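You operate a simulated robot arm through the tools that you are given. There is no shell and no other tool. Be economical: measure what you need, move in short steps, check, and stop when the job is done.

You run a simulated robot arm. Do the job below in one go: nothing can be reset, and whatever is moved stays where it is left.

## Task
Change the grey filter for the teal one and set the light panel to ev 7.
Fine: panel power key off and the hot lamp dark before you touch a filter; the grey filter goes into its own well; switch on, press the light meter key in its dock, turn the brightness dial and read again till it shows ev 7, five readings at most; leave colour dial and boost key alone.

It is judged by the outcome, as a careful person would: the job done as asked, and still so three seconds after it is handed in. It fails if anything else is knocked over, pushed out of place, dropped, spilled or broken.

## Robot
A 6-joint arm with a fingered hand, fixed in place. Base frame: the origin is at the foot of the arm, x ahead of it, y to its left, z up. Lengths are in mm, angles in degrees, forces in N, time in s.
With the tool pointing down near the work surface it reaches from about 300 to 820 mm from the base axis. Its first joint turns from -166.0 to 166.0 degrees. Payload 4 kg.
The TCP is the grasp point between the finger pads, 26 mm short of the fingertips. In the tool frame z runs along the fingers and y along their closing line. Largest opening 132 mm; the body of the gripper starts 73 mm behind the TCP. The gripper is a hand of 5 fingers: y runs from the thumb to the fingers, the wrist lies at [0, 0, -239] in the tool frame, and closing takes about 1.5 s.
Orientation is that of the tool frame in the base frame, as [roll, pitch, yaw] about the fixed x, y, z axes, in that order (R = Rz(yaw) Ry(pitch) Rx(roll)). With the fingers straight down and closing along the base's y, the tool's x points along the base's -x, its y along +y and its z along -z.

## Interface
- The arm moves only by the tool step_arm. Its arguments are lists of equal length, an entry for each row: "dp": the shift along the tool's x, y, z in mm, a list of three; "angular": the turn, a rotation vector about the tool's x, y, z in degrees, a list of three; "fingers": the closure, from 0 (fully open) to 1 (shut). In form: {"dp": [[x, y, z], ...], "angular": [[rx, ry, rz], ...], "fingers": [fingers, ...]}. A call has 1 to 20 rows; each row is the pose to reach, as a shift and turn from the pose commanded when the call began, along the tool's axes at that moment. Rows are played at 5 a second. More than 50 mm and 8.6 degrees between two rows, or a gripper value outside its range, and nothing of the call is played. Where a pose cannot be reached the arm comes as near as it can. A force on the tool above 40 N (or 10 N above the force at the start of the call, whichever is more), or a blocked arm, ends the call early, and 0.2 s more pass. Each finger travels about 45 mm/s and halts on what it meets, pressing with about 33 N; the grip force reading is that of the motor and also rises with nothing between the fingers. The clock runs only during rows and for 0.2 s after the last one: add rows that repeat a pose to give the fingers time. It gives the time, the measured TCP pose, the force on the tool (base axes), the opening and the grip force at its end, in the units of the frame above (readings bear some noise), with the torque about the TCP (base axes, N m) and any sound that the robot's microphone picked up.
- Cameras (640 x 400 px; columns grow to the right, rows downward): "scene" is fixed at [215.2, 637, 1429.7]; the picture's right is [-0.81, -0.58, 0.00], its down [-0.37, 0.51, -0.78] and it looks along [0.45, -0.63, -0.63] (base axes); focal length 214 px, centre (320, 200). "wrist" rides on the gripper at [85, 2, -97] in the tool frame; the picture's right is [-0.02, 1.00, 0.00], its down [-0.75, -0.02, -0.66] and it looks along [-0.66, -0.01, 0.75] (tool axes); focal length 270 px, centre (320, 200). There is no depth. A picture from a camera that has moved, and an enlarged one, comes with that camera's place and axes in the base frame and with its lens. The place of the scene camera against the robot may be out by one fixed shift of up to 18 mm in any direction.
- capture(camera): a new picture of that camera. The clock stands still meanwhile.
- set_grasp(shape): the hand has 5 fingers and takes this shape, open, in about a second: jaw (thumb against the fingers, like two jaws); tri (thumb and two fingers); tip (a fingertip pinch); poke (one finger out to press); point (the index stretched); flat (the hand flat); cup (the hand cupped); fist (a fist). The gripper value then closes the fingers along that shape, each until it touches; the sizes above hold for jaw. It gives what a move gives, with no picture.
- close_up(camera, box): a new picture of the part [left, top, right, bottom] of that camera's present view, enlarged. The clock stands still meanwhile.
- finish_job(): hands the job in; it is judged then, once.

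Work in short steps. Places have to be worked out from the pictures, the camera data and where the tool is seen: move nearer, look again, correct. Check each grasp and each placing, and mend what went wrong. You have 120 turns and 76 pictures in all, those below and enlarged ones among them. Open the gripper and draw the arm clear of the work before you hand the job in, unless the task says otherwise; then end with one line.

The tools are called after "Emit:" as name(argument=value, ...) on one line, values as JSON. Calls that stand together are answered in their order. step_arm: Moves the arm, as the interface text tells. Its arguments: {"type":"object","properties":{"dp":{"type":"array","items":{"type":"array","items":{"type":"number"}}},"angular":{"type":"array","items":{"type":"array","items":{"type":"number"}}},"fingers":{"type":"array","items":{"type":"number"}}},"required":["dp","angular","fingers"]} The other tools are called the same way: set_grasp (shape) gives the hand a shape; capture (camera) takes a picture; close_up (camera, box) takes an enlarged picture of a part of a camera's view; finish_job () hands the job in.

At the start:

```text
t: 0.0
tool_pos: [335.3, 174.4, 1335.6]
tool_rot: [-180.0, 0.1, -180.0]
ft_force: [0.1, -0.6, -0.5]
wrist_torque: [-0.02, 0.02, 0.03]
width: 131.8
grip_force: 0.0
shape: jaw
```

scene: 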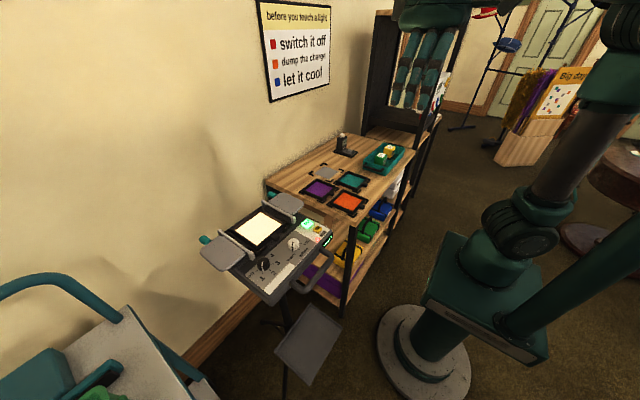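
wrist: 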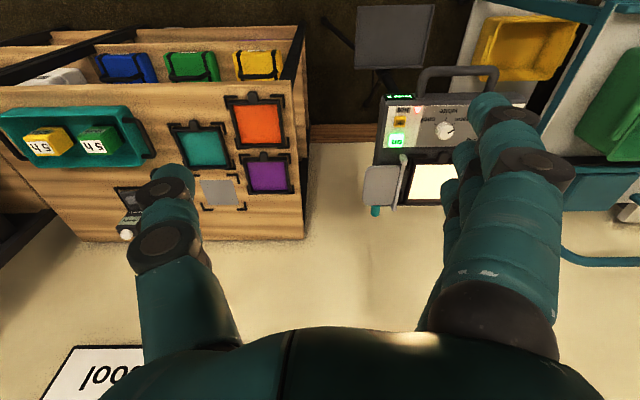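

I'll first look at the panel and the filter bench in enlargement.

Emit:
close_up(camera="scene", box=[190, 180, 350, 310])

Emit:
close_up(camera="scene", box=[260, 120, 420, 220])

Emit:
close_up(camera="wrist", box=[340, 60, 540, 220])

```text
3.08 times, centred on (270, 245) of scene
camera zoom: at [215.2, 637.0, 1429.7], right [-0.81, -0.58, 0.0], down [-0.37, 0.51, -0.78], along [0.45, -0.63, -0.63], focal length 660 px, centre (474, 62)
```

zoom: 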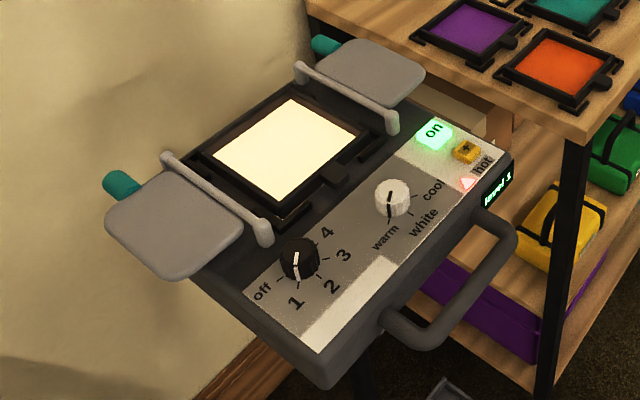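

```text
4.00 times, centred on (340, 170) of scene
camera zoom: at [215.2, 637.0, 1429.7], right [-0.81, -0.58, 0.0], down [-0.37, 0.51, -0.78], along [0.45, -0.63, -0.63], focal length 858 px, centre (240, 320)
```

zoom: 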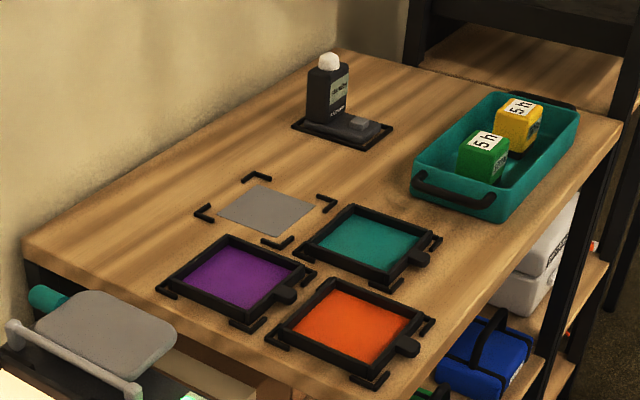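

```text
2.50 times, centred on (440, 140) of wrist
camera zoom: at [251.8, 176.5, 1432.2], right [0.02, 1.0, 0.0], down [0.75, -0.02, 0.66], along [0.66, -0.01, -0.75], focal length 676 px, centre (20, 350)
```

zoom: 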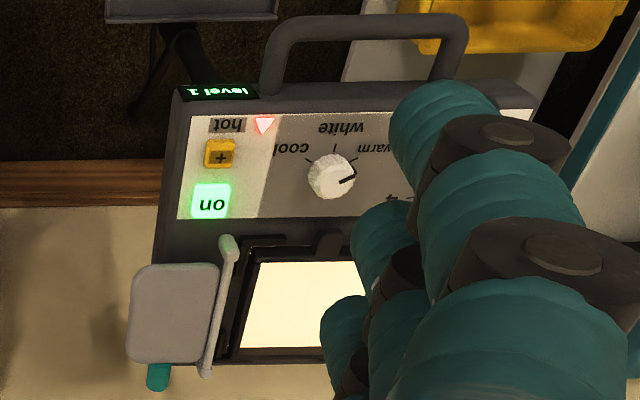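

The power key is around (495,311,998), and the bench top near z≈880. I'll put the hand into poke shape for the keys and see how it looks.

Emit:
set_grasp(shape="poke")

Emit:
step_arm(dp=[[0, 0, 40], [0, 0, 80]], angular=[[0, 0, 0], [0, 0, 0]], fingers=[0, 0])

Emit:
capture(camera="wrist")

```text
t: 0.9
tool_pos: [336.1, 174.8, 1335.4]
tool_rot: [-180.0, 0.0, 179.9]
ft_force: [0.0, 0.2, -0.2]
wrist_torque: [-0.02, -0.02, 0.01]
width: 0.0
grip_force: 0.1
shape: poke
```

```text
t: 1.5
tool_pos: [336.9, 174.8, 1256.0]
tool_rot: [179.9, 0.0, 180.0]
ft_force: [-0.5, 0.3, 0.3]
wrist_torque: [-0.02, -0.01, 0.01]
width: 0.0
grip_force: 0.0
shape: poke
```

```text
70 pictures are left
camera wrist: at [251.8, 177.1, 1351.6], right [0.02, 1.0, 0.0], down [0.75, -0.02, 0.66], along [0.66, -0.01, -0.75], focal length 270 px, centre (320, 200)
```

wrist: 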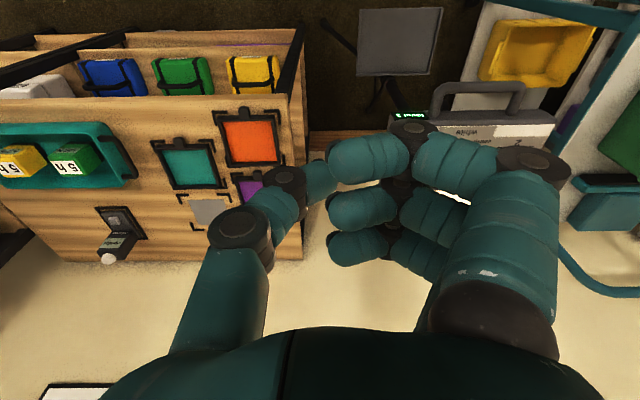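

The hand shape is unclear from the wrist view; checking it with the scene camera.

Emit:
close_up(camera="scene", box=[340, 40, 500, 170])

```text
3.08 times, centred on (420, 105) of scene
camera zoom: at [215.2, 637.0, 1429.7], right [-0.81, -0.58, 0.0], down [-0.37, 0.51, -0.78], along [0.45, -0.63, -0.63], focal length 660 px, centre (12, 492)
```

zoom: 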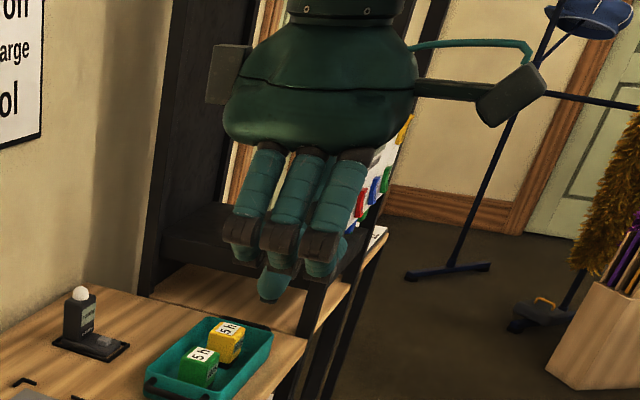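

Trying the "point" shape for comparison.

Emit:
set_grasp(shape="point")

Emit:
capture(camera="wrist")

Emit:
close_up(camera="scene", box=[340, 40, 500, 170])

```text
t: 2.4
tool_pos: [336.5, 174.7, 1256.8]
tool_rot: [180.0, 0.0, 180.0]
ft_force: [0.0, 0.3, -0.3]
wrist_torque: [0.0, -0.03, 0.0]
width: 126.2
grip_force: 0.0
shape: point
```

```text
68 pictures are left
camera wrist: at [252.0, 177.2, 1352.1], right [0.02, 1.0, 0.0], down [0.75, -0.02, 0.66], along [0.66, -0.01, -0.75], focal length 270 px, centre (320, 200)
```

wrist: 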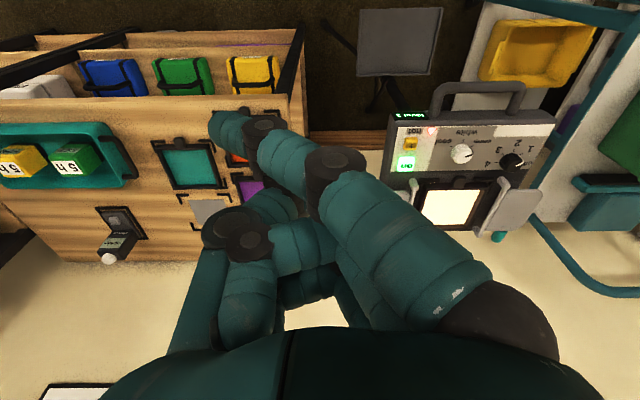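

```text
3.08 times, centred on (420, 105) of scene
camera zoom: at [215.2, 637.0, 1429.7], right [-0.81, -0.58, 0.0], down [-0.37, 0.51, -0.78], along [0.45, -0.63, -0.63], focal length 660 px, centre (12, 492)
```

zoom: 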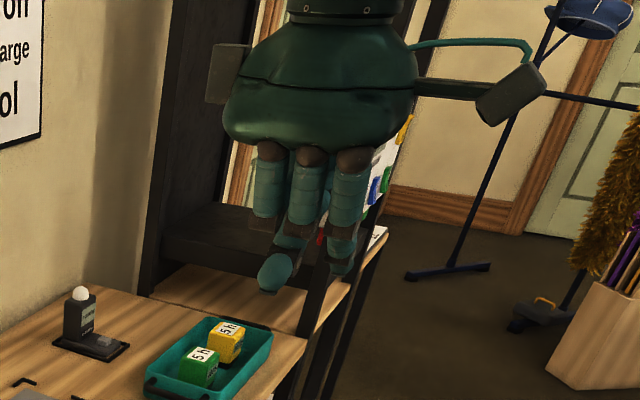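

"Point" slants sideways; poke keeps a tip near the tool axis. Going back to poke and looking at it enlarged.

Emit:
set_grasp(shape="poke")

Emit:
step_arm(dp=[[0, 0, 0], [0, 0, 0], [0, 0, 0], [0, 0, 0], [0, 0, 0], [0, 0, 0], [0, 0, 0], [0, 0, 0], [0, 0, 0]], angular=[[0, 0, 0], [0, 0, 0], [0, 0, 0], [0, 0, 0], [0, 0, 0], [0, 0, 0], [0, 0, 0], [0, 0, 0], [0, 0, 0]], fingers=[1, 1, 1, 1, 1, 1, 1, 1, 1])

Emit:
close_up(camera="wrist", box=[240, 80, 480, 280])

Emit:
close_up(camera="scene", box=[380, 80, 440, 130])

```text
t: 3.3
tool_pos: [335.7, 175.6, 1256.4]
tool_rot: [180.0, 0.0, 180.0]
ft_force: [0.0, 0.2, 0.1]
wrist_torque: [-0.03, 0.02, 0.0]
width: 0.2
grip_force: 0.1
shape: poke
```

```text
t: 5.3
tool_pos: [336.6, 175.2, 1255.3]
tool_rot: [180.0, 0.1, -180.0]
ft_force: [-0.1, -0.8, 0.2]
wrist_torque: [0.0, -0.02, -0.02]
width: 0.0
grip_force: 33.3
shape: jaw
```

```text
2.00 times, centred on (360, 180) of wrist
camera zoom: at [251.9, 177.2, 1351.8], right [0.02, 1.0, 0.0], down [0.75, -0.02, 0.66], along [0.66, -0.01, -0.75], focal length 541 px, centre (240, 240)
```

zoom: 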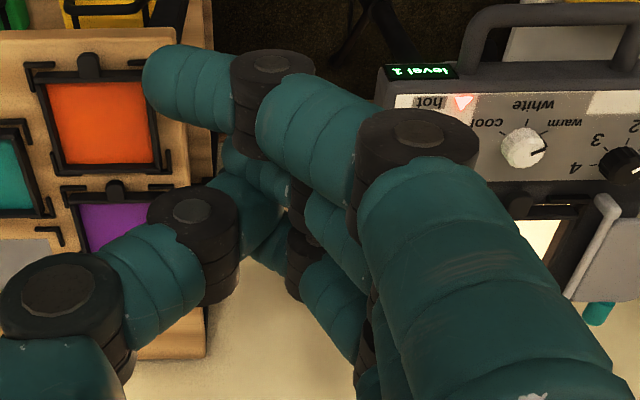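

```text
8.00 times, centred on (410, 105) of scene
camera zoom: at [215.2, 637.0, 1429.7], right [-0.81, -0.58, 0.0], down [-0.37, 0.51, -0.78], along [0.45, -0.63, -0.63], focal length 1716 px, centre (-400, 960)
```

zoom: 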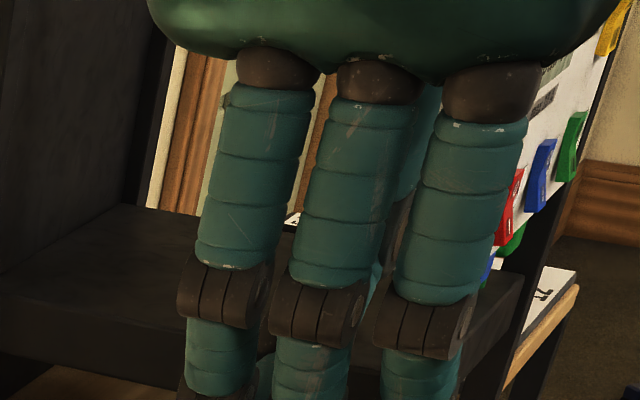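

Closing reverted it to jaw, so poke must be used with closure 0. Setting it again.

Emit:
set_grasp(shape="poke")

Emit:
close_up(camera="wrist", box=[240, 80, 480, 280])

Emit:
close_up(camera="scene", box=[380, 85, 444, 135])

```text
t: 6.2
tool_pos: [336.2, 174.3, 1256.3]
tool_rot: [-180.0, 0.1, -180.0]
ft_force: [-0.3, -1.0, 0.2]
wrist_torque: [-0.03, 0.01, -0.02]
width: 0.0
grip_force: 0.0
shape: poke
```

```text
2.00 times, centred on (360, 180) of wrist
camera zoom: at [252.0, 177.2, 1351.8], right [0.02, 1.0, 0.0], down [0.75, -0.02, 0.66], along [0.66, -0.01, -0.75], focal length 541 px, centre (240, 240)
```

zoom: 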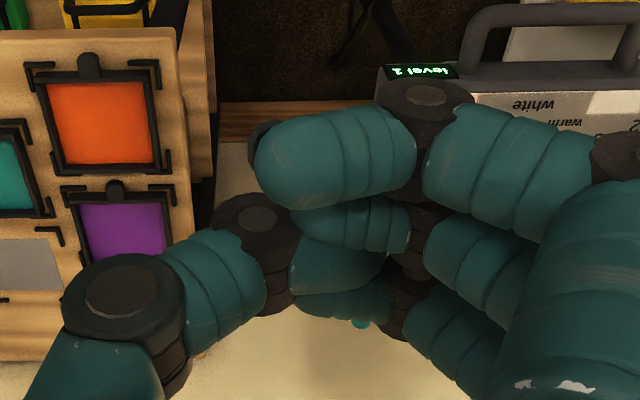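

```text
8.00 times, centred on (412, 110) of scene
camera zoom: at [215.2, 637.0, 1429.7], right [-0.81, -0.58, 0.0], down [-0.37, 0.51, -0.78], along [0.45, -0.63, -0.63], focal length 1716 px, centre (-416, 920)
```

zoom: 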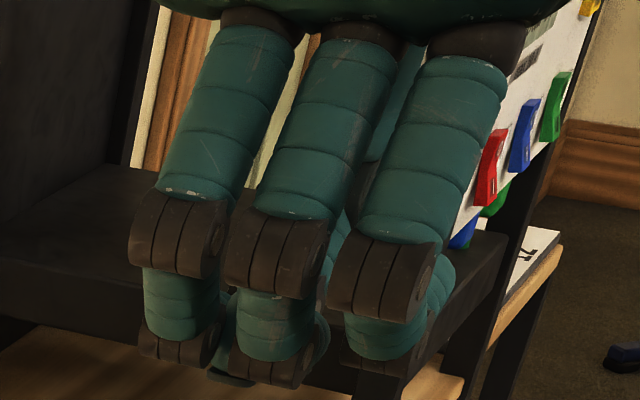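

The fingers may still be in motion; waiting a moment with closure 0 and looking again.

Emit:
step_arm(dp=[[0, 0, 0], [0, 0, 0], [0, 0, 0], [0, 0, 0], [0, 0, 0]], angular=[[0, 0, 0], [0, 0, 0], [0, 0, 0], [0, 0, 0], [0, 0, 0]], fingers=[0, 0, 0, 0, 0])

Emit:
close_up(camera="wrist", box=[240, 80, 480, 280])

Emit:
close_up(camera="scene", box=[372, 90, 436, 140])

```text
t: 7.4
tool_pos: [336.2, 174.3, 1255.8]
tool_rot: [-180.0, 0.2, 180.0]
ft_force: [0.4, -0.4, 0.8]
wrist_torque: [-0.01, -0.02, -0.04]
width: 0.0
grip_force: 0.0
shape: poke
```

```text
2.00 times, centred on (360, 180) of wrist
camera zoom: at [251.9, 177.2, 1351.8], right [0.02, 1.0, 0.0], down [0.75, -0.02, 0.66], along [0.66, -0.01, -0.75], focal length 541 px, centre (240, 240)
```

zoom: 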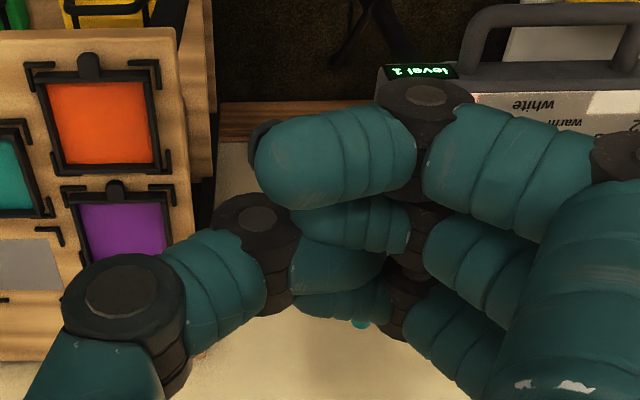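

```text
8.00 times, centred on (404, 115) of scene
camera zoom: at [215.2, 637.0, 1429.7], right [-0.81, -0.58, 0.0], down [-0.37, 0.51, -0.78], along [0.45, -0.63, -0.63], focal length 1716 px, centre (-352, 880)
```

zoom: 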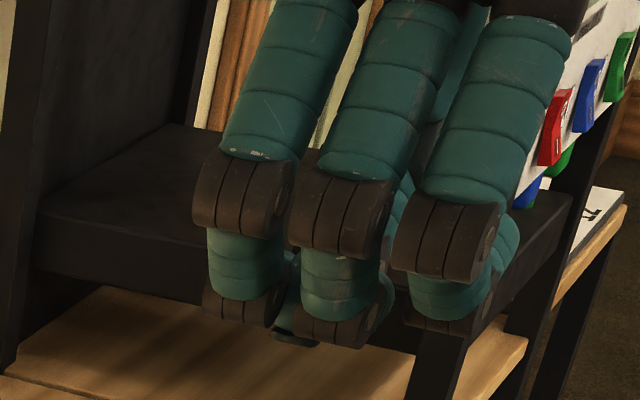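

Poke folds everything in; I'll check whether the fingertip pinch ("tip"), closed, gives a clearer poker.

Emit:
set_grasp(shape="tip")

Emit:
step_arm(dp=[[0, 0, 0], [0, 0, 0], [0, 0, 0], [0, 0, 0], [0, 0, 0], [0, 0, 0], [0, 0, 0], [0, 0, 0], [0, 0, 0]], angular=[[0, 0, 0], [0, 0, 0], [0, 0, 0], [0, 0, 0], [0, 0, 0], [0, 0, 0], [0, 0, 0], [0, 0, 0], [0, 0, 0]], fingers=[0.9, 0.9, 0.9, 0.9, 0.9, 0.9, 0.9, 0.9, 0.9])

Emit:
capture(camera="wrist")

Emit:
close_up(camera="scene", box=[360, 80, 456, 150])

```text
t: 8.3
tool_pos: [336.6, 175.0, 1256.2]
tool_rot: [-180.0, 0.1, 180.0]
ft_force: [0.1, -0.5, 1.4]
wrist_torque: [-0.02, -0.05, 0.07]
width: 132.1
grip_force: 0.2
shape: tip
```

```text
t: 10.3
tool_pos: [336.1, 174.8, 1256.2]
tool_rot: [-180.0, 0.1, 179.9]
ft_force: [-0.3, -1.1, 0.0]
wrist_torque: [0.03, 0.0, -0.03]
width: 13.9
grip_force: 0.0
shape: tip
```

```text
60 pictures are left
camera wrist: at [252.0, 177.2, 1351.8], right [0.02, 1.0, 0.0], down [0.75, -0.02, 0.66], along [0.66, -0.01, -0.75], focal length 270 px, centre (320, 200)
```

wrist: 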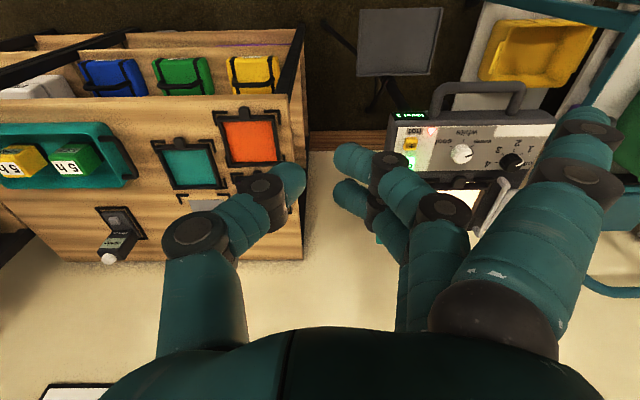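

```text
5.71 times, centred on (408, 115) of scene
camera zoom: at [215.2, 637.0, 1429.7], right [-0.81, -0.58, 0.0], down [-0.37, 0.51, -0.78], along [0.45, -0.63, -0.63], focal length 1226 px, centre (-183, 686)
```

zoom: 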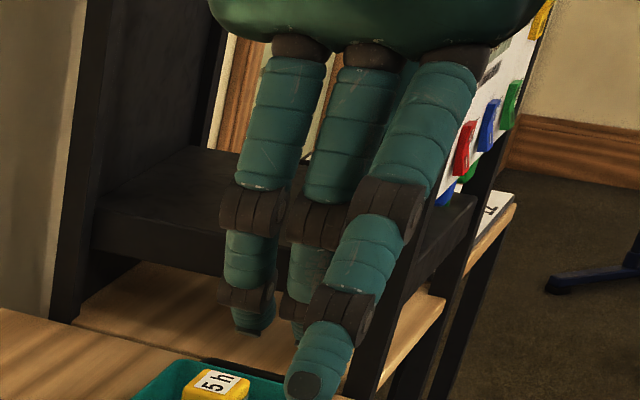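

The jaw with its single thumb, tilted, is a better-known poker. First a proper look: jaw open, moving to above the front of the panel (~(440,401,1150)).

Emit:
set_grasp(shape="jaw")

Emit:
step_arm(dp=[[-17, 38, 18], [-34, 76, 36], [-51, 114, 54], [-68, 152, 72], [-86, 190, 90], [-104, 226, 106]], angular=[[0, 0, 0], [0, 0, 0], [0, 0, 0], [0, 0, 0], [0, 0, 0], [0, 0, 0]], fingers=[0, 0, 0, 0, 0, 0])

Emit:
capture(camera="wrist")

Emit:
capture(camera="scene")

```text
t: 11.2
tool_pos: [335.6, 176.0, 1256.1]
tool_rot: [179.9, 0.1, -179.9]
ft_force: [0.1, 0.1, -0.6]
wrist_torque: [-0.01, 0.01, -0.01]
width: 132.0
grip_force: 0.0
shape: jaw
```

```text
t: 12.6
tool_pos: [439.9, 400.4, 1151.6]
tool_rot: [179.9, 0.1, -180.0]
ft_force: [0.2, -0.1, -0.1]
wrist_torque: [0.01, -0.01, 0.02]
width: 132.0
grip_force: 0.1
shape: jaw
```

```text
58 pictures are left
camera wrist: at [356.0, 401.6, 1247.6], right [0.02, 1.0, 0.0], down [0.75, -0.02, 0.66], along [0.66, -0.01, -0.75], focal length 270 px, centre (320, 200)
```

wrist: 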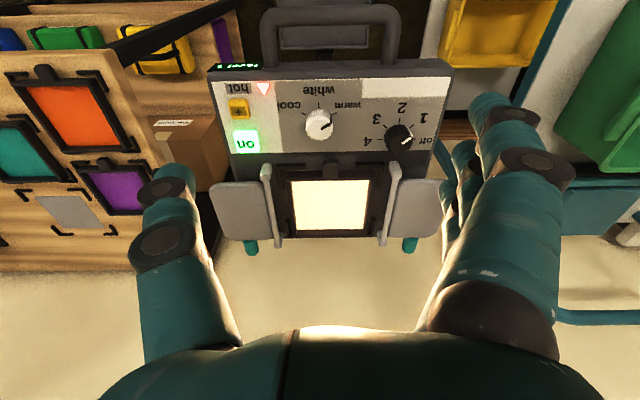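

```text
57 pictures are left
```

scene: 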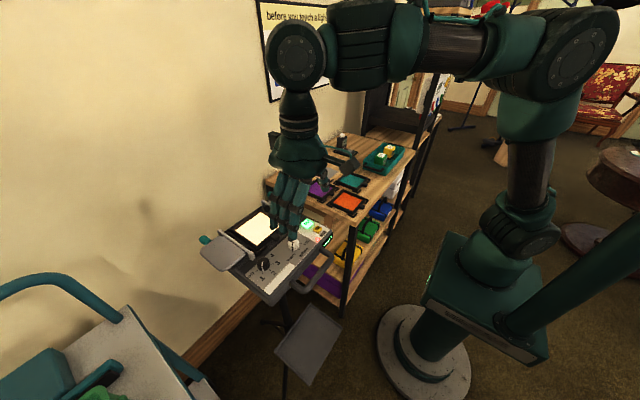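

Very good view of the panel; enlarging it.

Emit:
close_up(camera="wrist", box=[200, 60, 456, 260])

Emit:
close_up(camera="wrist", box=[250, 140, 410, 250])

```text
2.00 times, centred on (328, 160) of wrist
camera zoom: at [356.0, 401.6, 1247.6], right [0.02, 1.0, 0.0], down [0.75, -0.02, 0.66], along [0.66, -0.01, -0.75], focal length 541 px, centre (304, 280)
```

zoom: 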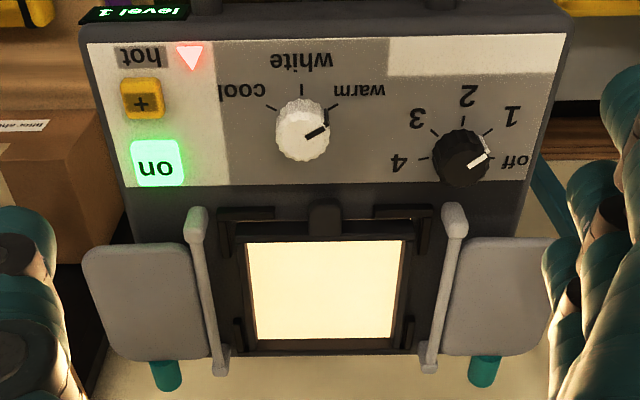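

```text
3.64 times, centred on (330, 195) of wrist
camera zoom: at [356.0, 401.6, 1247.6], right [0.02, 1.0, 0.0], down [0.75, -0.02, 0.66], along [0.66, -0.01, -0.75], focal length 983 px, centre (284, 218)
```

zoom: 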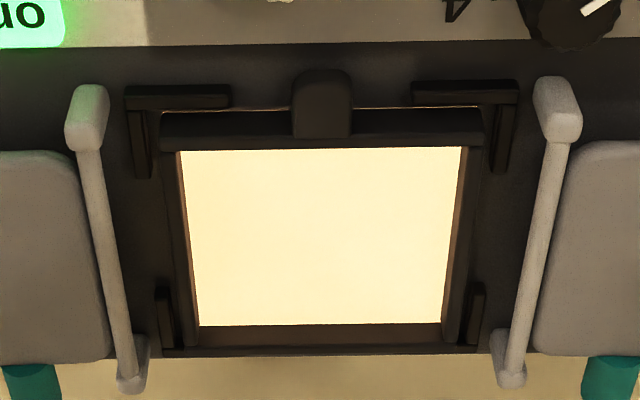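

The filter sits in corner brackets with a ~17 mm tab at its front centre; side bars are close, so a narrow pinch on the tab is needed. Checking the "tri" shape, part closed.

Emit:
set_grasp(shape="tri")

Emit:
step_arm(dp=[[0, 0, 0], [0, 0, 0], [0, 0, 0], [0, 0, 0], [0, 0, 0], [0, 0, 0], [0, 0, 0]], angular=[[0, 0, 0], [0, 0, 0], [0, 0, 0], [0, 0, 0], [0, 0, 0], [0, 0, 0], [0, 0, 0]], fingers=[0.7, 0.7, 0.7, 0.7, 0.7, 0.7, 0.7])

Emit:
capture(camera="wrist")

Emit:
close_up(camera="scene", box=[230, 120, 360, 280])

```text
t: 13.5
tool_pos: [441.1, 399.0, 1151.7]
tool_rot: [180.0, 0.1, 180.0]
ft_force: [0.6, -0.8, 0.8]
wrist_torque: [-0.01, 0.02, 0.01]
width: 131.8
grip_force: 0.1
shape: tri
```

```text
t: 15.1
tool_pos: [439.9, 398.3, 1150.5]
tool_rot: [180.0, 0.1, -180.0]
ft_force: [0.1, 0.0, -0.4]
wrist_torque: [-0.03, 0.0, -0.03]
width: 40.0
grip_force: 0.0
shape: tri
```

```text
54 pictures are left
camera wrist: at [356.2, 401.3, 1247.1], right [0.02, 1.0, 0.0], down [0.75, -0.02, 0.66], along [0.66, -0.01, -0.75], focal length 270 px, centre (320, 200)
```

wrist: 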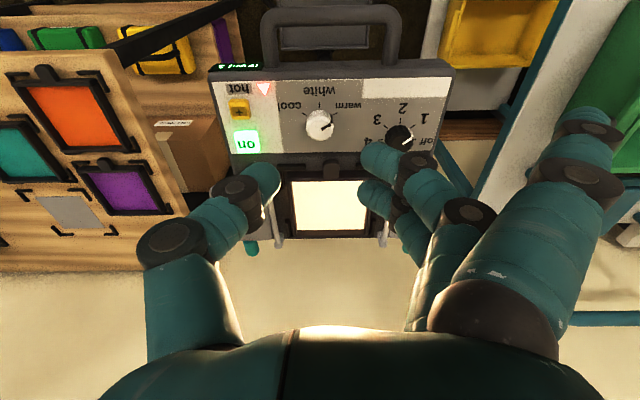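

```text
2.50 times, centred on (295, 200) of scene
camera zoom: at [215.2, 637.0, 1429.7], right [-0.81, -0.58, 0.0], down [-0.37, 0.51, -0.78], along [0.45, -0.63, -0.63], focal length 536 px, centre (382, 200)
```

zoom: 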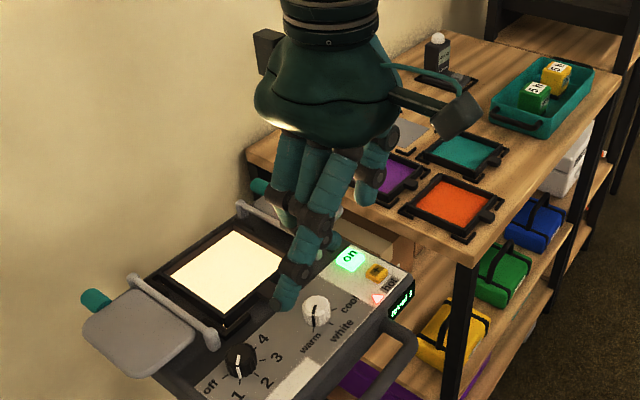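

I need to know which fingers stay splayed; enlarging the scene view of the hand.

Emit:
close_up(camera="scene", box=[256, 172, 320, 212])

```text
10.00 times, centred on (288, 192) of scene
camera zoom: at [215.2, 637.0, 1429.7], right [-0.81, -0.58, 0.0], down [-0.37, 0.51, -0.78], along [0.45, -0.63, -0.63], focal length 2145 px, centre (640, 280)
```

zoom: 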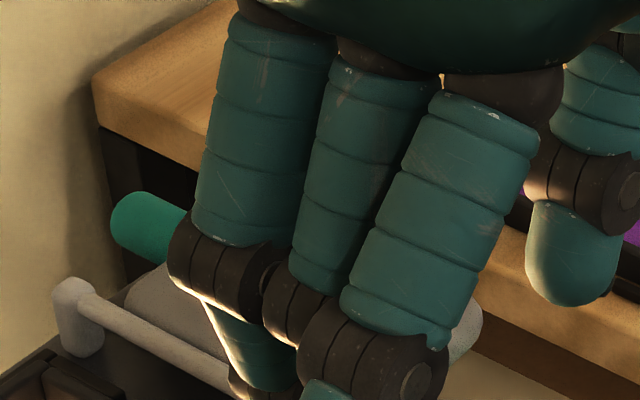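

Zooming the wrist view on the closing fingers to count them.

Emit:
close_up(camera="wrist", box=[340, 90, 640, 300])

```text
1.90 times, centred on (490, 195) of wrist
camera zoom: at [356.2, 401.3, 1247.1], right [0.02, 1.0, 0.0], down [0.75, -0.02, 0.66], along [0.66, -0.01, -0.75], focal length 515 px, centre (-4, 210)
```

zoom: 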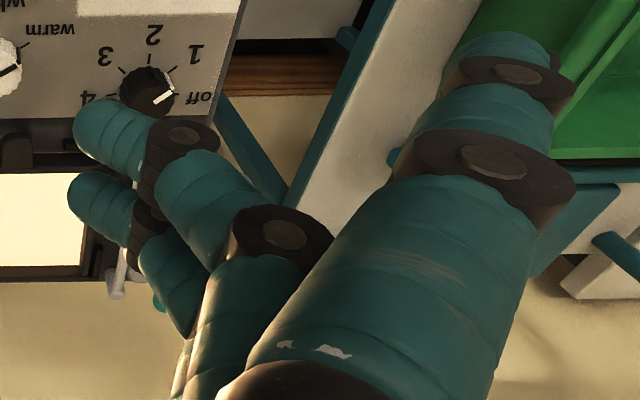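

To settle the finger layout I'll yaw the hand 80° in free air so its far side faces the scene camera.

Emit:
step_arm(dp=[[0, 0, -10], [0, 0, -20], [0, 0, -30], [0, 0, -30], [0, 0, -30], [0, 0, -30], [0, 0, -30], [0, 0, -30], [0, 0, -30], [0, 0, -30]], angular=[[0, 0, -8], [0, 0, -16], [0, 0, -24], [0, 0, -32], [0, 0, -40], [0, 0, -48], [0, 0, -56], [0, 0, -64], [0, 0, -72], [0, 0, -80]], fingers=[0.7, 0.7, 0.7, 0.7, 0.7, 0.7, 0.7, 0.7, 0.7, 0.7])

Emit:
close_up(camera="scene", box=[240, 130, 336, 220])

```text
t: 17.3
tool_pos: [440.8, 399.8, 1179.3]
tool_rot: [180.0, 0.0, -99.8]
ft_force: [-0.3, -0.6, 0.4]
wrist_torque: [-0.01, -0.02, -0.01]
width: 40.1
grip_force: 0.1
shape: tri
```

```text
4.44 times, centred on (288, 175) of scene
camera zoom: at [215.2, 637.0, 1429.7], right [-0.81, -0.58, 0.0], down [-0.37, 0.51, -0.78], along [0.45, -0.63, -0.63], focal length 953 px, centre (462, 311)
```

zoom: 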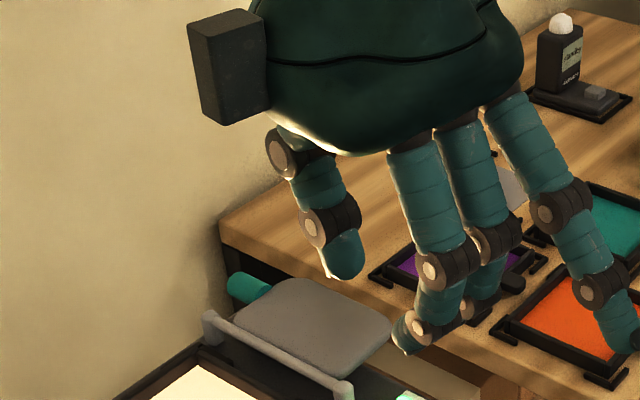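

Layout is clear: thumb plus two pinching fingers, third finger splayed. Now back to yaw 180, jaw open, and roll −25° so the thumb is lowest for pressing the power key.

Emit:
set_grasp(shape="jaw")

Emit:
step_arm(dp=[[0, 0, 0], [0, 0, 0], [0, 0, 0], [0, 0, 0], [0, 0, 0], [0, 0, 0], [0, 0, 0], [0, 0, 0], [0, 0, 0], [0, 0, 0]], angular=[[0, 0, 8], [0, 0, 16], [0, 0, 24], [0, 0, 32], [0, 0, 40], [0, 0, 48], [0, 0, 56], [0, 0, 64], [0, 0, 72], [0, 0, 80]], fingers=[0, 0, 0, 0, 0, 0, 0, 0, 0, 0])

Emit:
step_arm(dp=[[-20, -11, 30], [-40, -22, 60], [-55, -34, 90], [-55, -34, 90]], angular=[[-8, 0, 0], [-16, 0, 0], [-24, 0, 0], [-25, 0, 0]], fingers=[0, 0, 0, 0])

Emit:
capture(camera="wrist")

Emit:
close_up(camera="scene", box=[240, 170, 368, 260])

```text
t: 18.2
tool_pos: [440.2, 400.5, 1181.2]
tool_rot: [180.0, 0.1, -100.1]
ft_force: [-0.4, -0.2, -0.5]
wrist_torque: [-0.01, -0.05, 0.0]
width: 132.2
grip_force: 0.1
shape: jaw
```

```text
t: 20.4
tool_pos: [440.7, 399.5, 1181.7]
tool_rot: [-180.0, 0.1, 179.8]
ft_force: [-0.1, 0.1, 0.4]
wrist_torque: [0.0, 0.03, -0.02]
width: 132.0
grip_force: 0.0
shape: jaw
```

```text
t: 21.4
tool_pos: [496.7, 366.0, 1089.4]
tool_rot: [154.9, 0.1, -179.9]
ft_force: [-0.2, -0.1, 0.1]
wrist_torque: [0.01, 0.0, 0.0]
width: 132.0
grip_force: 0.0
shape: jaw
```

```text
49 pictures are left
camera wrist: at [411.6, 327.2, 1177.0], right [0.02, 0.91, 0.42], down [0.75, -0.29, 0.59], along [0.66, 0.31, -0.69], focal length 270 px, centre (320, 200)
```

wrist: 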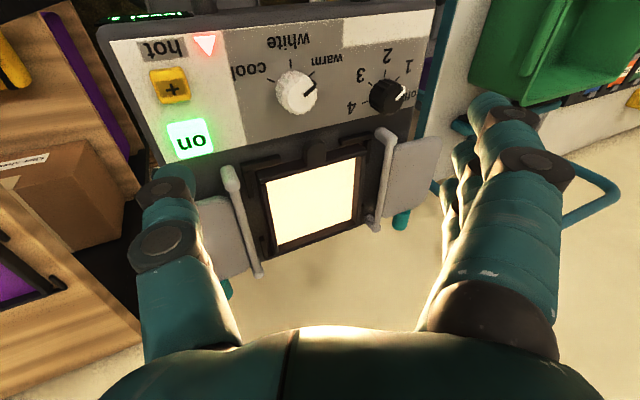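

```text
4.44 times, centred on (304, 215) of scene
camera zoom: at [215.2, 637.0, 1429.7], right [-0.81, -0.58, 0.0], down [-0.37, 0.51, -0.78], along [0.45, -0.63, -0.63], focal length 953 px, centre (391, 133)
```

zoom: 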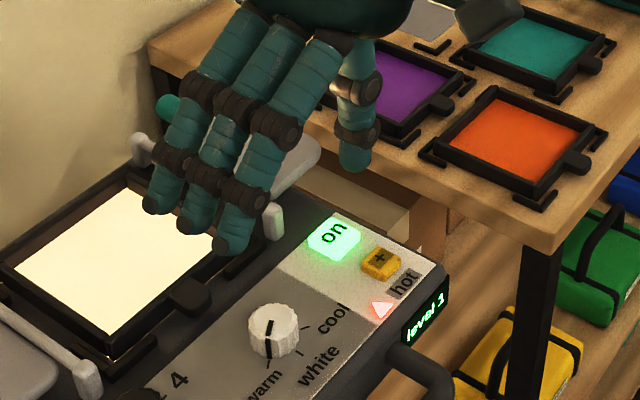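

The thumb tip appears about 16 mm short of the key in x and ~10 in y, roughly 55 mm above it. I shift over and lower 30 mm, then look again.

Emit:
step_arm(dp=[[-6, -2, 15], [-12, -4.5, 31]], angular=[[0, 0, 0], [0, 0, 0]], fingers=[0, 0])

Emit:
close_up(camera="scene", box=[270, 190, 350, 250])

Emit:
close_up(camera="wrist", box=[90, 50, 290, 210])

```text
t: 22.0
tool_pos: [507.5, 375.0, 1061.4]
tool_rot: [154.9, 0.1, 180.0]
ft_force: [-0.1, -0.3, -0.3]
wrist_torque: [0.0, 0.01, -0.03]
width: 132.0
grip_force: 0.0
shape: jaw
```

```text
6.67 times, centred on (310, 220) of scene
camera zoom: at [215.2, 637.0, 1429.7], right [-0.81, -0.58, 0.0], down [-0.37, 0.51, -0.78], along [0.45, -0.63, -0.63], focal length 1430 px, centre (387, 67)
```

zoom: 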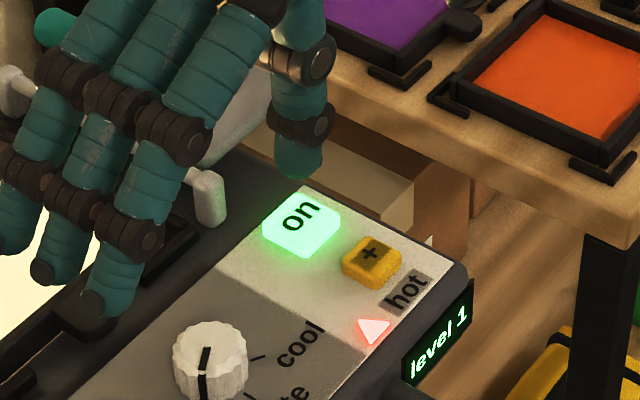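

```text
2.50 times, centred on (190, 130) of wrist
camera zoom: at [423.3, 337.1, 1147.9], right [0.02, 0.91, 0.42], down [0.75, -0.29, 0.59], along [0.66, 0.31, -0.69], focal length 676 px, centre (645, 375)
```

zoom: 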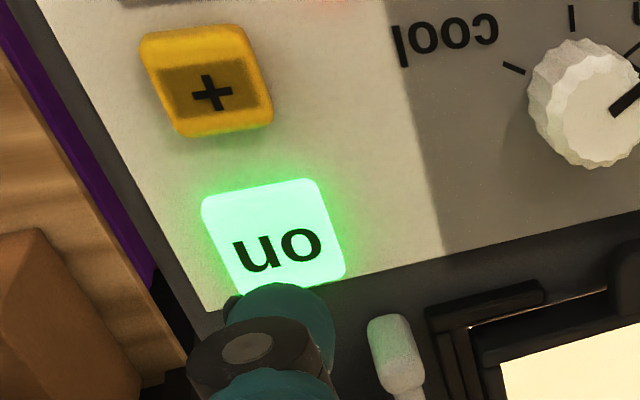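

Triangulation puts the thumb tip at (485,321,1043), directly over the key (488,320,~1006). Descending straight ~30 mm first.

Emit:
step_arm(dp=[[-1, -6.3, 13.6], [-2, -12.7, 27.2]], angular=[[0, 0, 0], [0, 0, 0]], fingers=[0, 0])

Emit:
close_up(camera="scene", box=[270, 190, 350, 250])

```text
t: 22.6
tool_pos: [510.3, 375.6, 1031.7]
tool_rot: [155.0, 0.0, 180.0]
ft_force: [-2.2, 0.1, 4.2]
wrist_torque: [-0.25, 0.09, -0.11]
width: 132.0
grip_force: 0.1
shape: jaw
heard: click
```

```text
6.67 times, centred on (310, 220) of scene
camera zoom: at [215.2, 637.0, 1429.7], right [-0.81, -0.58, 0.0], down [-0.37, 0.51, -0.78], along [0.45, -0.63, -0.63], focal length 1430 px, centre (387, 67)
```

zoom: 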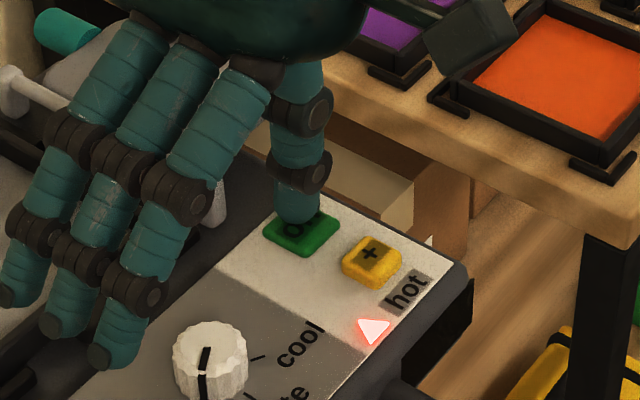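

Clicked: panel is off, hot lamp still lit. I retreat upward, right the hand, and take the tri shape over the filter tab while it cools.

Emit:
step_arm(dp=[[0, 12, -27], [0, 25, -54], [0, 44, -53], [0, 63.4, -53.1], [0, 63.4, -53.1], [0, 63.4, -53.1]], angular=[[0, 0, 0], [0, 0, 0], [8, 0, 0], [16, 0, 0], [24, 0, 0], [25, 0, 0]], fingers=[0, 0, 0, 0, 0, 0])

Emit:
set_grasp(shape="tri")

Emit:
step_arm(dp=[[0, 0, 0], [0, 0, 0], [0, 0, 0], [0, 0, 0], [0, 0, 0], [0, 0, 0], [0, 0, 0], [0, 0, 0], [0, 0, 0], [0, 0, 0]], angular=[[0, 0, 0], [0, 0, 0], [0, 0, 0], [0, 0, 0], [0, 0, 0], [0, 0, 0], [0, 0, 0], [0, 0, 0], [0, 0, 0], [0, 0, 0]], fingers=[0.66, 0.66, 0.66, 0.66, 0.66, 0.66, 0.66, 0.66, 0.66, 0.66])

Emit:
capture(camera="wrist")

Emit:
close_up(camera="scene", box=[230, 180, 350, 270])

```text
t: 24.0
tool_pos: [509.1, 407.9, 1104.9]
tool_rot: [-179.9, 0.0, 180.0]
ft_force: [-0.2, -0.9, 0.4]
wrist_torque: [0.01, -0.02, 0.02]
width: 131.8
grip_force: 0.0
shape: jaw
```

```text
t: 24.9
tool_pos: [511.0, 408.7, 1104.4]
tool_rot: [-180.0, 0.1, 179.9]
ft_force: [-0.8, -0.3, 0.4]
wrist_torque: [0.0, -0.01, 0.01]
width: 132.0
grip_force: 0.1
shape: tri
```

```text
t: 27.1
tool_pos: [511.2, 409.5, 1104.9]
tool_rot: [-180.0, 0.2, 179.9]
ft_force: [-0.8, 0.0, 0.2]
wrist_torque: [0.04, 0.0, -0.03]
width: 45.6
grip_force: 0.0
shape: tri
```

```text
44 pictures are left
camera wrist: at [426.2, 411.0, 1200.6], right [0.02, 1.0, 0.0], down [0.75, -0.02, 0.66], along [0.66, -0.01, -0.75], focal length 270 px, centre (320, 200)
```

wrist: 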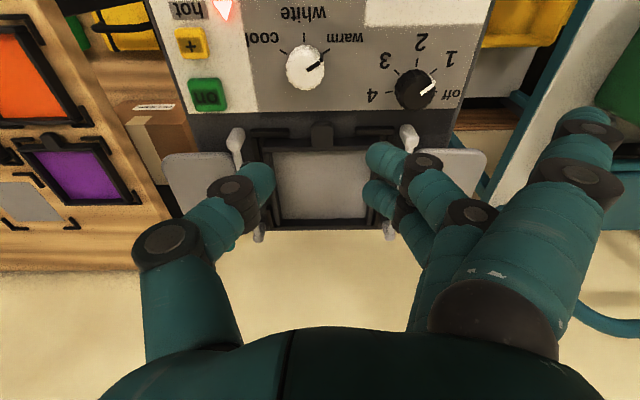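

```text
4.44 times, centred on (290, 225) of scene
camera zoom: at [215.2, 637.0, 1429.7], right [-0.81, -0.58, 0.0], down [-0.37, 0.51, -0.78], along [0.45, -0.63, -0.63], focal length 953 px, centre (453, 89)
```

zoom: 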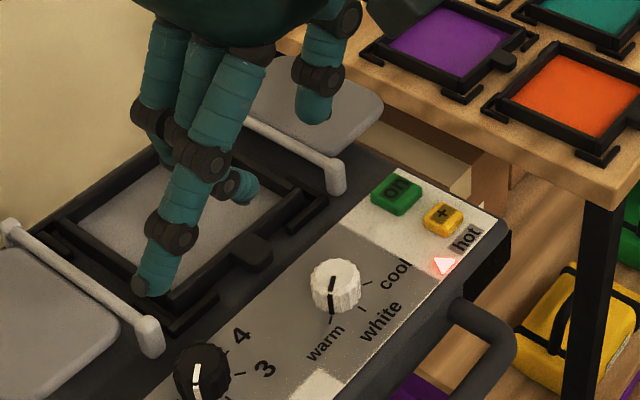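

Hot lamp still lit. While waiting, I close the tri pinch to ~17 mm to see where the tips really sit at that opening.

Emit:
step_arm(dp=[[0, 0, 0], [0, 0, 0], [0, 0, 0], [0, 0, 0], [0, 0, 0], [0, 0, 0], [0, 0, 0], [0, 0, 0], [0, 0, 0], [0, 0, 0]], angular=[[0, 0, 0], [0, 0, 0], [0, 0, 0], [0, 0, 0], [0, 0, 0], [0, 0, 0], [0, 0, 0], [0, 0, 0], [0, 0, 0], [0, 0, 0]], fingers=[0.87, 0.87, 0.87, 0.87, 0.87, 0.87, 0.87, 0.87, 0.87, 0.87])

Emit:
close_up(camera="wrist", box=[180, 70, 480, 260])

Emit:
close_up(camera="scene", box=[240, 170, 330, 240])

```text
t: 29.3
tool_pos: [510.5, 409.3, 1105.8]
tool_rot: [180.0, 0.1, -180.0]
ft_force: [1.2, 0.2, 0.1]
wrist_torque: [-0.03, -0.03, 0.02]
width: 18.1
grip_force: 0.0
shape: tri
```

```text
2.11 times, centred on (330, 165) of wrist
camera zoom: at [426.2, 411.0, 1200.6], right [0.02, 1.0, 0.0], down [0.75, -0.02, 0.66], along [0.66, -0.01, -0.75], focal length 569 px, centre (299, 274)
```

zoom: 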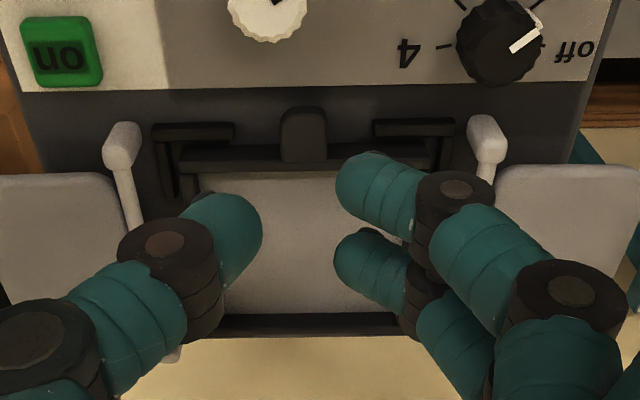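

```text
5.71 times, centred on (285, 205) of scene
camera zoom: at [215.2, 637.0, 1429.7], right [-0.81, -0.58, 0.0], down [-0.37, 0.51, -0.78], along [0.45, -0.63, -0.63], focal length 1226 px, centre (520, 171)
```

zoom: 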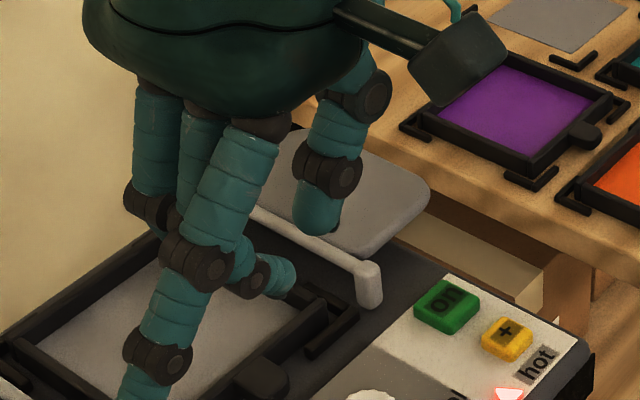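

In tri the fingers curl nearly horizontal, with the thumb tip higher. Checking how jaw looks at the same opening (fingers should be straighter), still waiting for the lamp.

Emit:
set_grasp(shape="jaw")

Emit:
step_arm(dp=[[0, 0, 0], [0, 0, 0], [0, 0, 0], [0, 0, 0], [0, 0, 0], [0, 0, 0], [0, 0, 0], [0, 0, 0], [0, 0, 0], [0, 0, 0], [0, 0, 0], [0, 0, 0], [0, 0, 0], [0, 0, 0], [0, 0, 0]], angular=[[0, 0, 0], [0, 0, 0], [0, 0, 0], [0, 0, 0], [0, 0, 0], [0, 0, 0], [0, 0, 0], [0, 0, 0], [0, 0, 0], [0, 0, 0], [0, 0, 0], [0, 0, 0], [0, 0, 0], [0, 0, 0], [0, 0, 0]], fingers=[0.85, 0.85, 0.85, 0.85, 0.85, 0.85, 0.85, 0.85, 0.85, 0.85, 0.85, 0.85, 0.85, 0.85, 0.85])

Emit:
close_up(camera="wrist", box=[180, 70, 480, 260])

Emit:
close_up(camera="scene", box=[240, 170, 330, 240])

```text
t: 30.2
tool_pos: [510.3, 409.0, 1105.1]
tool_rot: [180.0, 0.1, -179.9]
ft_force: [0.0, 0.3, 0.3]
wrist_torque: [0.03, 0.0, -0.01]
width: 132.1
grip_force: 0.1
shape: jaw
```

```text
t: 33.4
tool_pos: [509.9, 408.3, 1105.0]
tool_rot: [-179.9, 0.1, -180.0]
ft_force: [0.3, -0.2, -0.4]
wrist_torque: [0.0, -0.03, -0.04]
width: 20.4
grip_force: 0.1
shape: jaw
```

```text
2.11 times, centred on (330, 165) of wrist
camera zoom: at [426.2, 411.0, 1200.6], right [0.02, 1.0, 0.0], down [0.75, -0.02, 0.66], along [0.66, -0.01, -0.75], focal length 569 px, centre (299, 274)
```

zoom: 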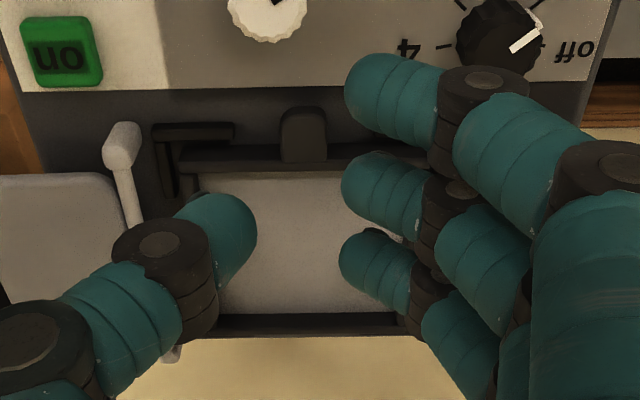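

```text
5.71 times, centred on (285, 205) of scene
camera zoom: at [215.2, 637.0, 1429.7], right [-0.81, -0.58, 0.0], down [-0.37, 0.51, -0.78], along [0.45, -0.63, -0.63], focal length 1226 px, centre (520, 171)
```

zoom: 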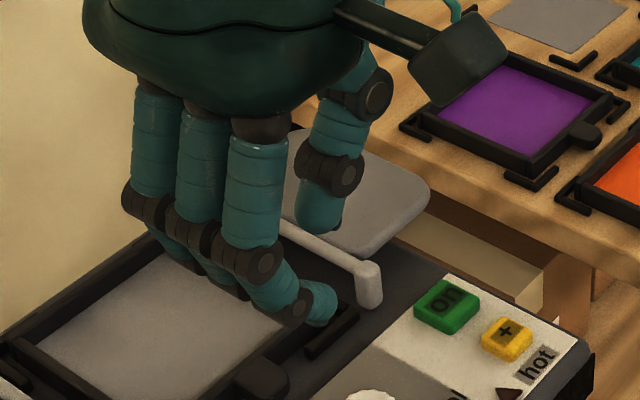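

The hot lamp is now dark. Cross-checking wrist-only rays shows the scene camera is ~16 mm off in y; corrected, fingertips agree with the nominal geometry, key top z≈987, tab top z≈994 at (533,411). I take tri, tilt −20° and come over the tab.

Emit:
set_grasp(shape="tri")

Emit:
step_arm(dp=[[-4, 0, 15], [-8, -1, 30], [-12, -2, 45], [-12, -2, 45], [-12, -2, 45], [-12, -2, 45], [-12, -2, 45]], angular=[[-7, 0, 0], [-14, 0, 0], [-20, 0, 0], [-20, 0, 0], [-20, 0, 0], [-20, 0, 0], [-20, 0, 0]], fingers=[0.7, 0.7, 0.7, 0.7, 0.7, 0.7, 0.7])

Emit:
capture(camera="wrist")

Emit:
close_up(camera="scene", box=[240, 180, 350, 265])

```text
t: 34.3
tool_pos: [510.6, 408.6, 1106.6]
tool_rot: [180.0, 0.1, -180.0]
ft_force: [0.0, 0.7, 0.3]
wrist_torque: [-0.04, 0.01, -0.02]
width: 131.9
grip_force: 0.0
shape: tri
```

```text
t: 35.9
tool_pos: [521.6, 407.3, 1060.5]
tool_rot: [159.9, 0.1, -180.0]
ft_force: [0.0, -0.7, 0.4]
wrist_torque: [0.03, -0.02, -0.02]
width: 40.3
grip_force: 0.0
shape: tri
```

```text
38 pictures are left
camera wrist: at [438.0, 376.9, 1151.3], right [0.02, 0.94, 0.34], down [0.75, -0.24, 0.61], along [0.66, 0.24, -0.71], focal length 270 px, centre (320, 200)
```

wrist: 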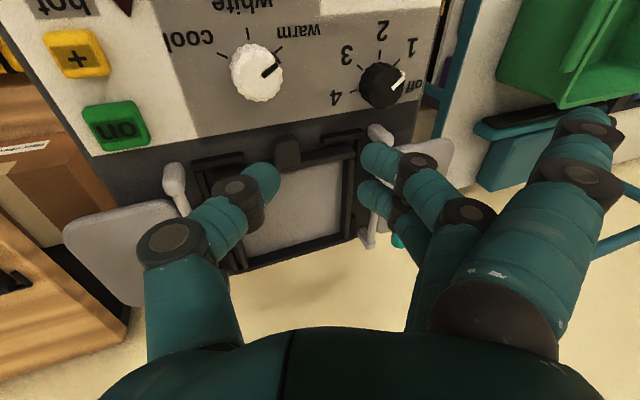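

```text
4.71 times, centred on (295, 222) of scene
camera zoom: at [215.2, 637.0, 1429.7], right [-0.81, -0.58, 0.0], down [-0.37, 0.51, -0.78], along [0.45, -0.63, -0.63], focal length 1009 px, centre (438, 94)
```

zoom: 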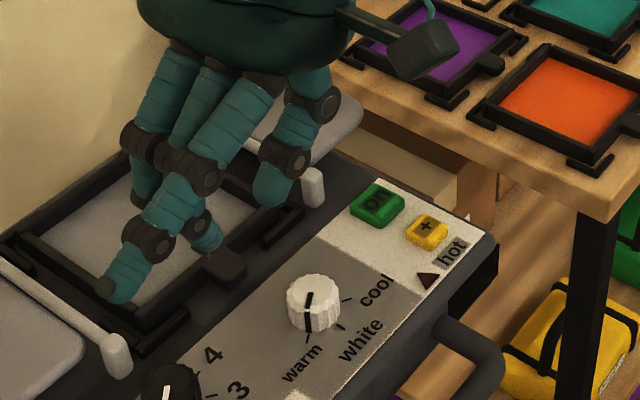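

Tab at ≈(533,410,994), pinch centre ≈(522,411). Descending 35 mm straight.

Emit:
step_arm(dp=[[0, -6, 16.5], [0, -12, 32.9]], angular=[[0, 0, 0], [0, 0, 0]], fingers=[0.72, 0.72])

Emit:
close_up(camera="wrist", box=[220, 70, 420, 220])

Emit:
close_up(camera="scene", box=[255, 205, 319, 245])

```text
t: 36.5
tool_pos: [521.6, 407.7, 1023.6]
tool_rot: [160.0, 0.1, 180.0]
ft_force: [-0.6, -0.3, 0.6]
wrist_torque: [0.01, -0.02, -0.04]
width: 37.3
grip_force: 0.1
shape: tri
```

```text
2.67 times, centred on (320, 145) of wrist
camera zoom: at [436.8, 376.5, 1115.1], right [0.02, 0.94, 0.34], down [0.75, -0.24, 0.61], along [0.66, 0.24, -0.71], focal length 721 px, centre (320, 347)
```

zoom: 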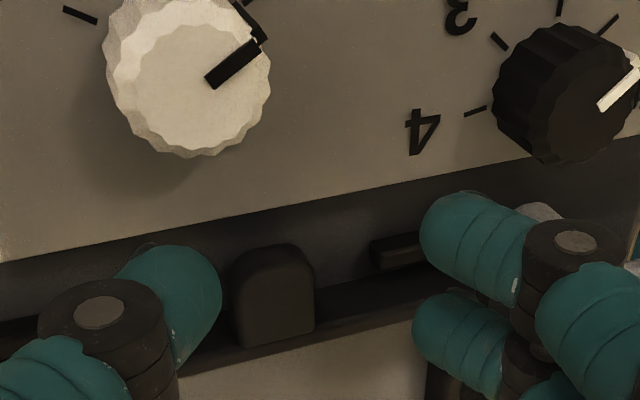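

```text
10.00 times, centred on (287, 225) of scene
camera zoom: at [215.2, 637.0, 1429.7], right [-0.81, -0.58, 0.0], down [-0.37, 0.51, -0.78], along [0.45, -0.63, -0.63], focal length 2145 px, centre (650, -50)
```

zoom: 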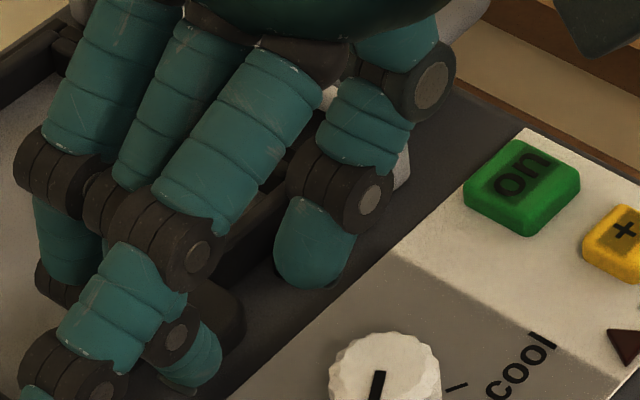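

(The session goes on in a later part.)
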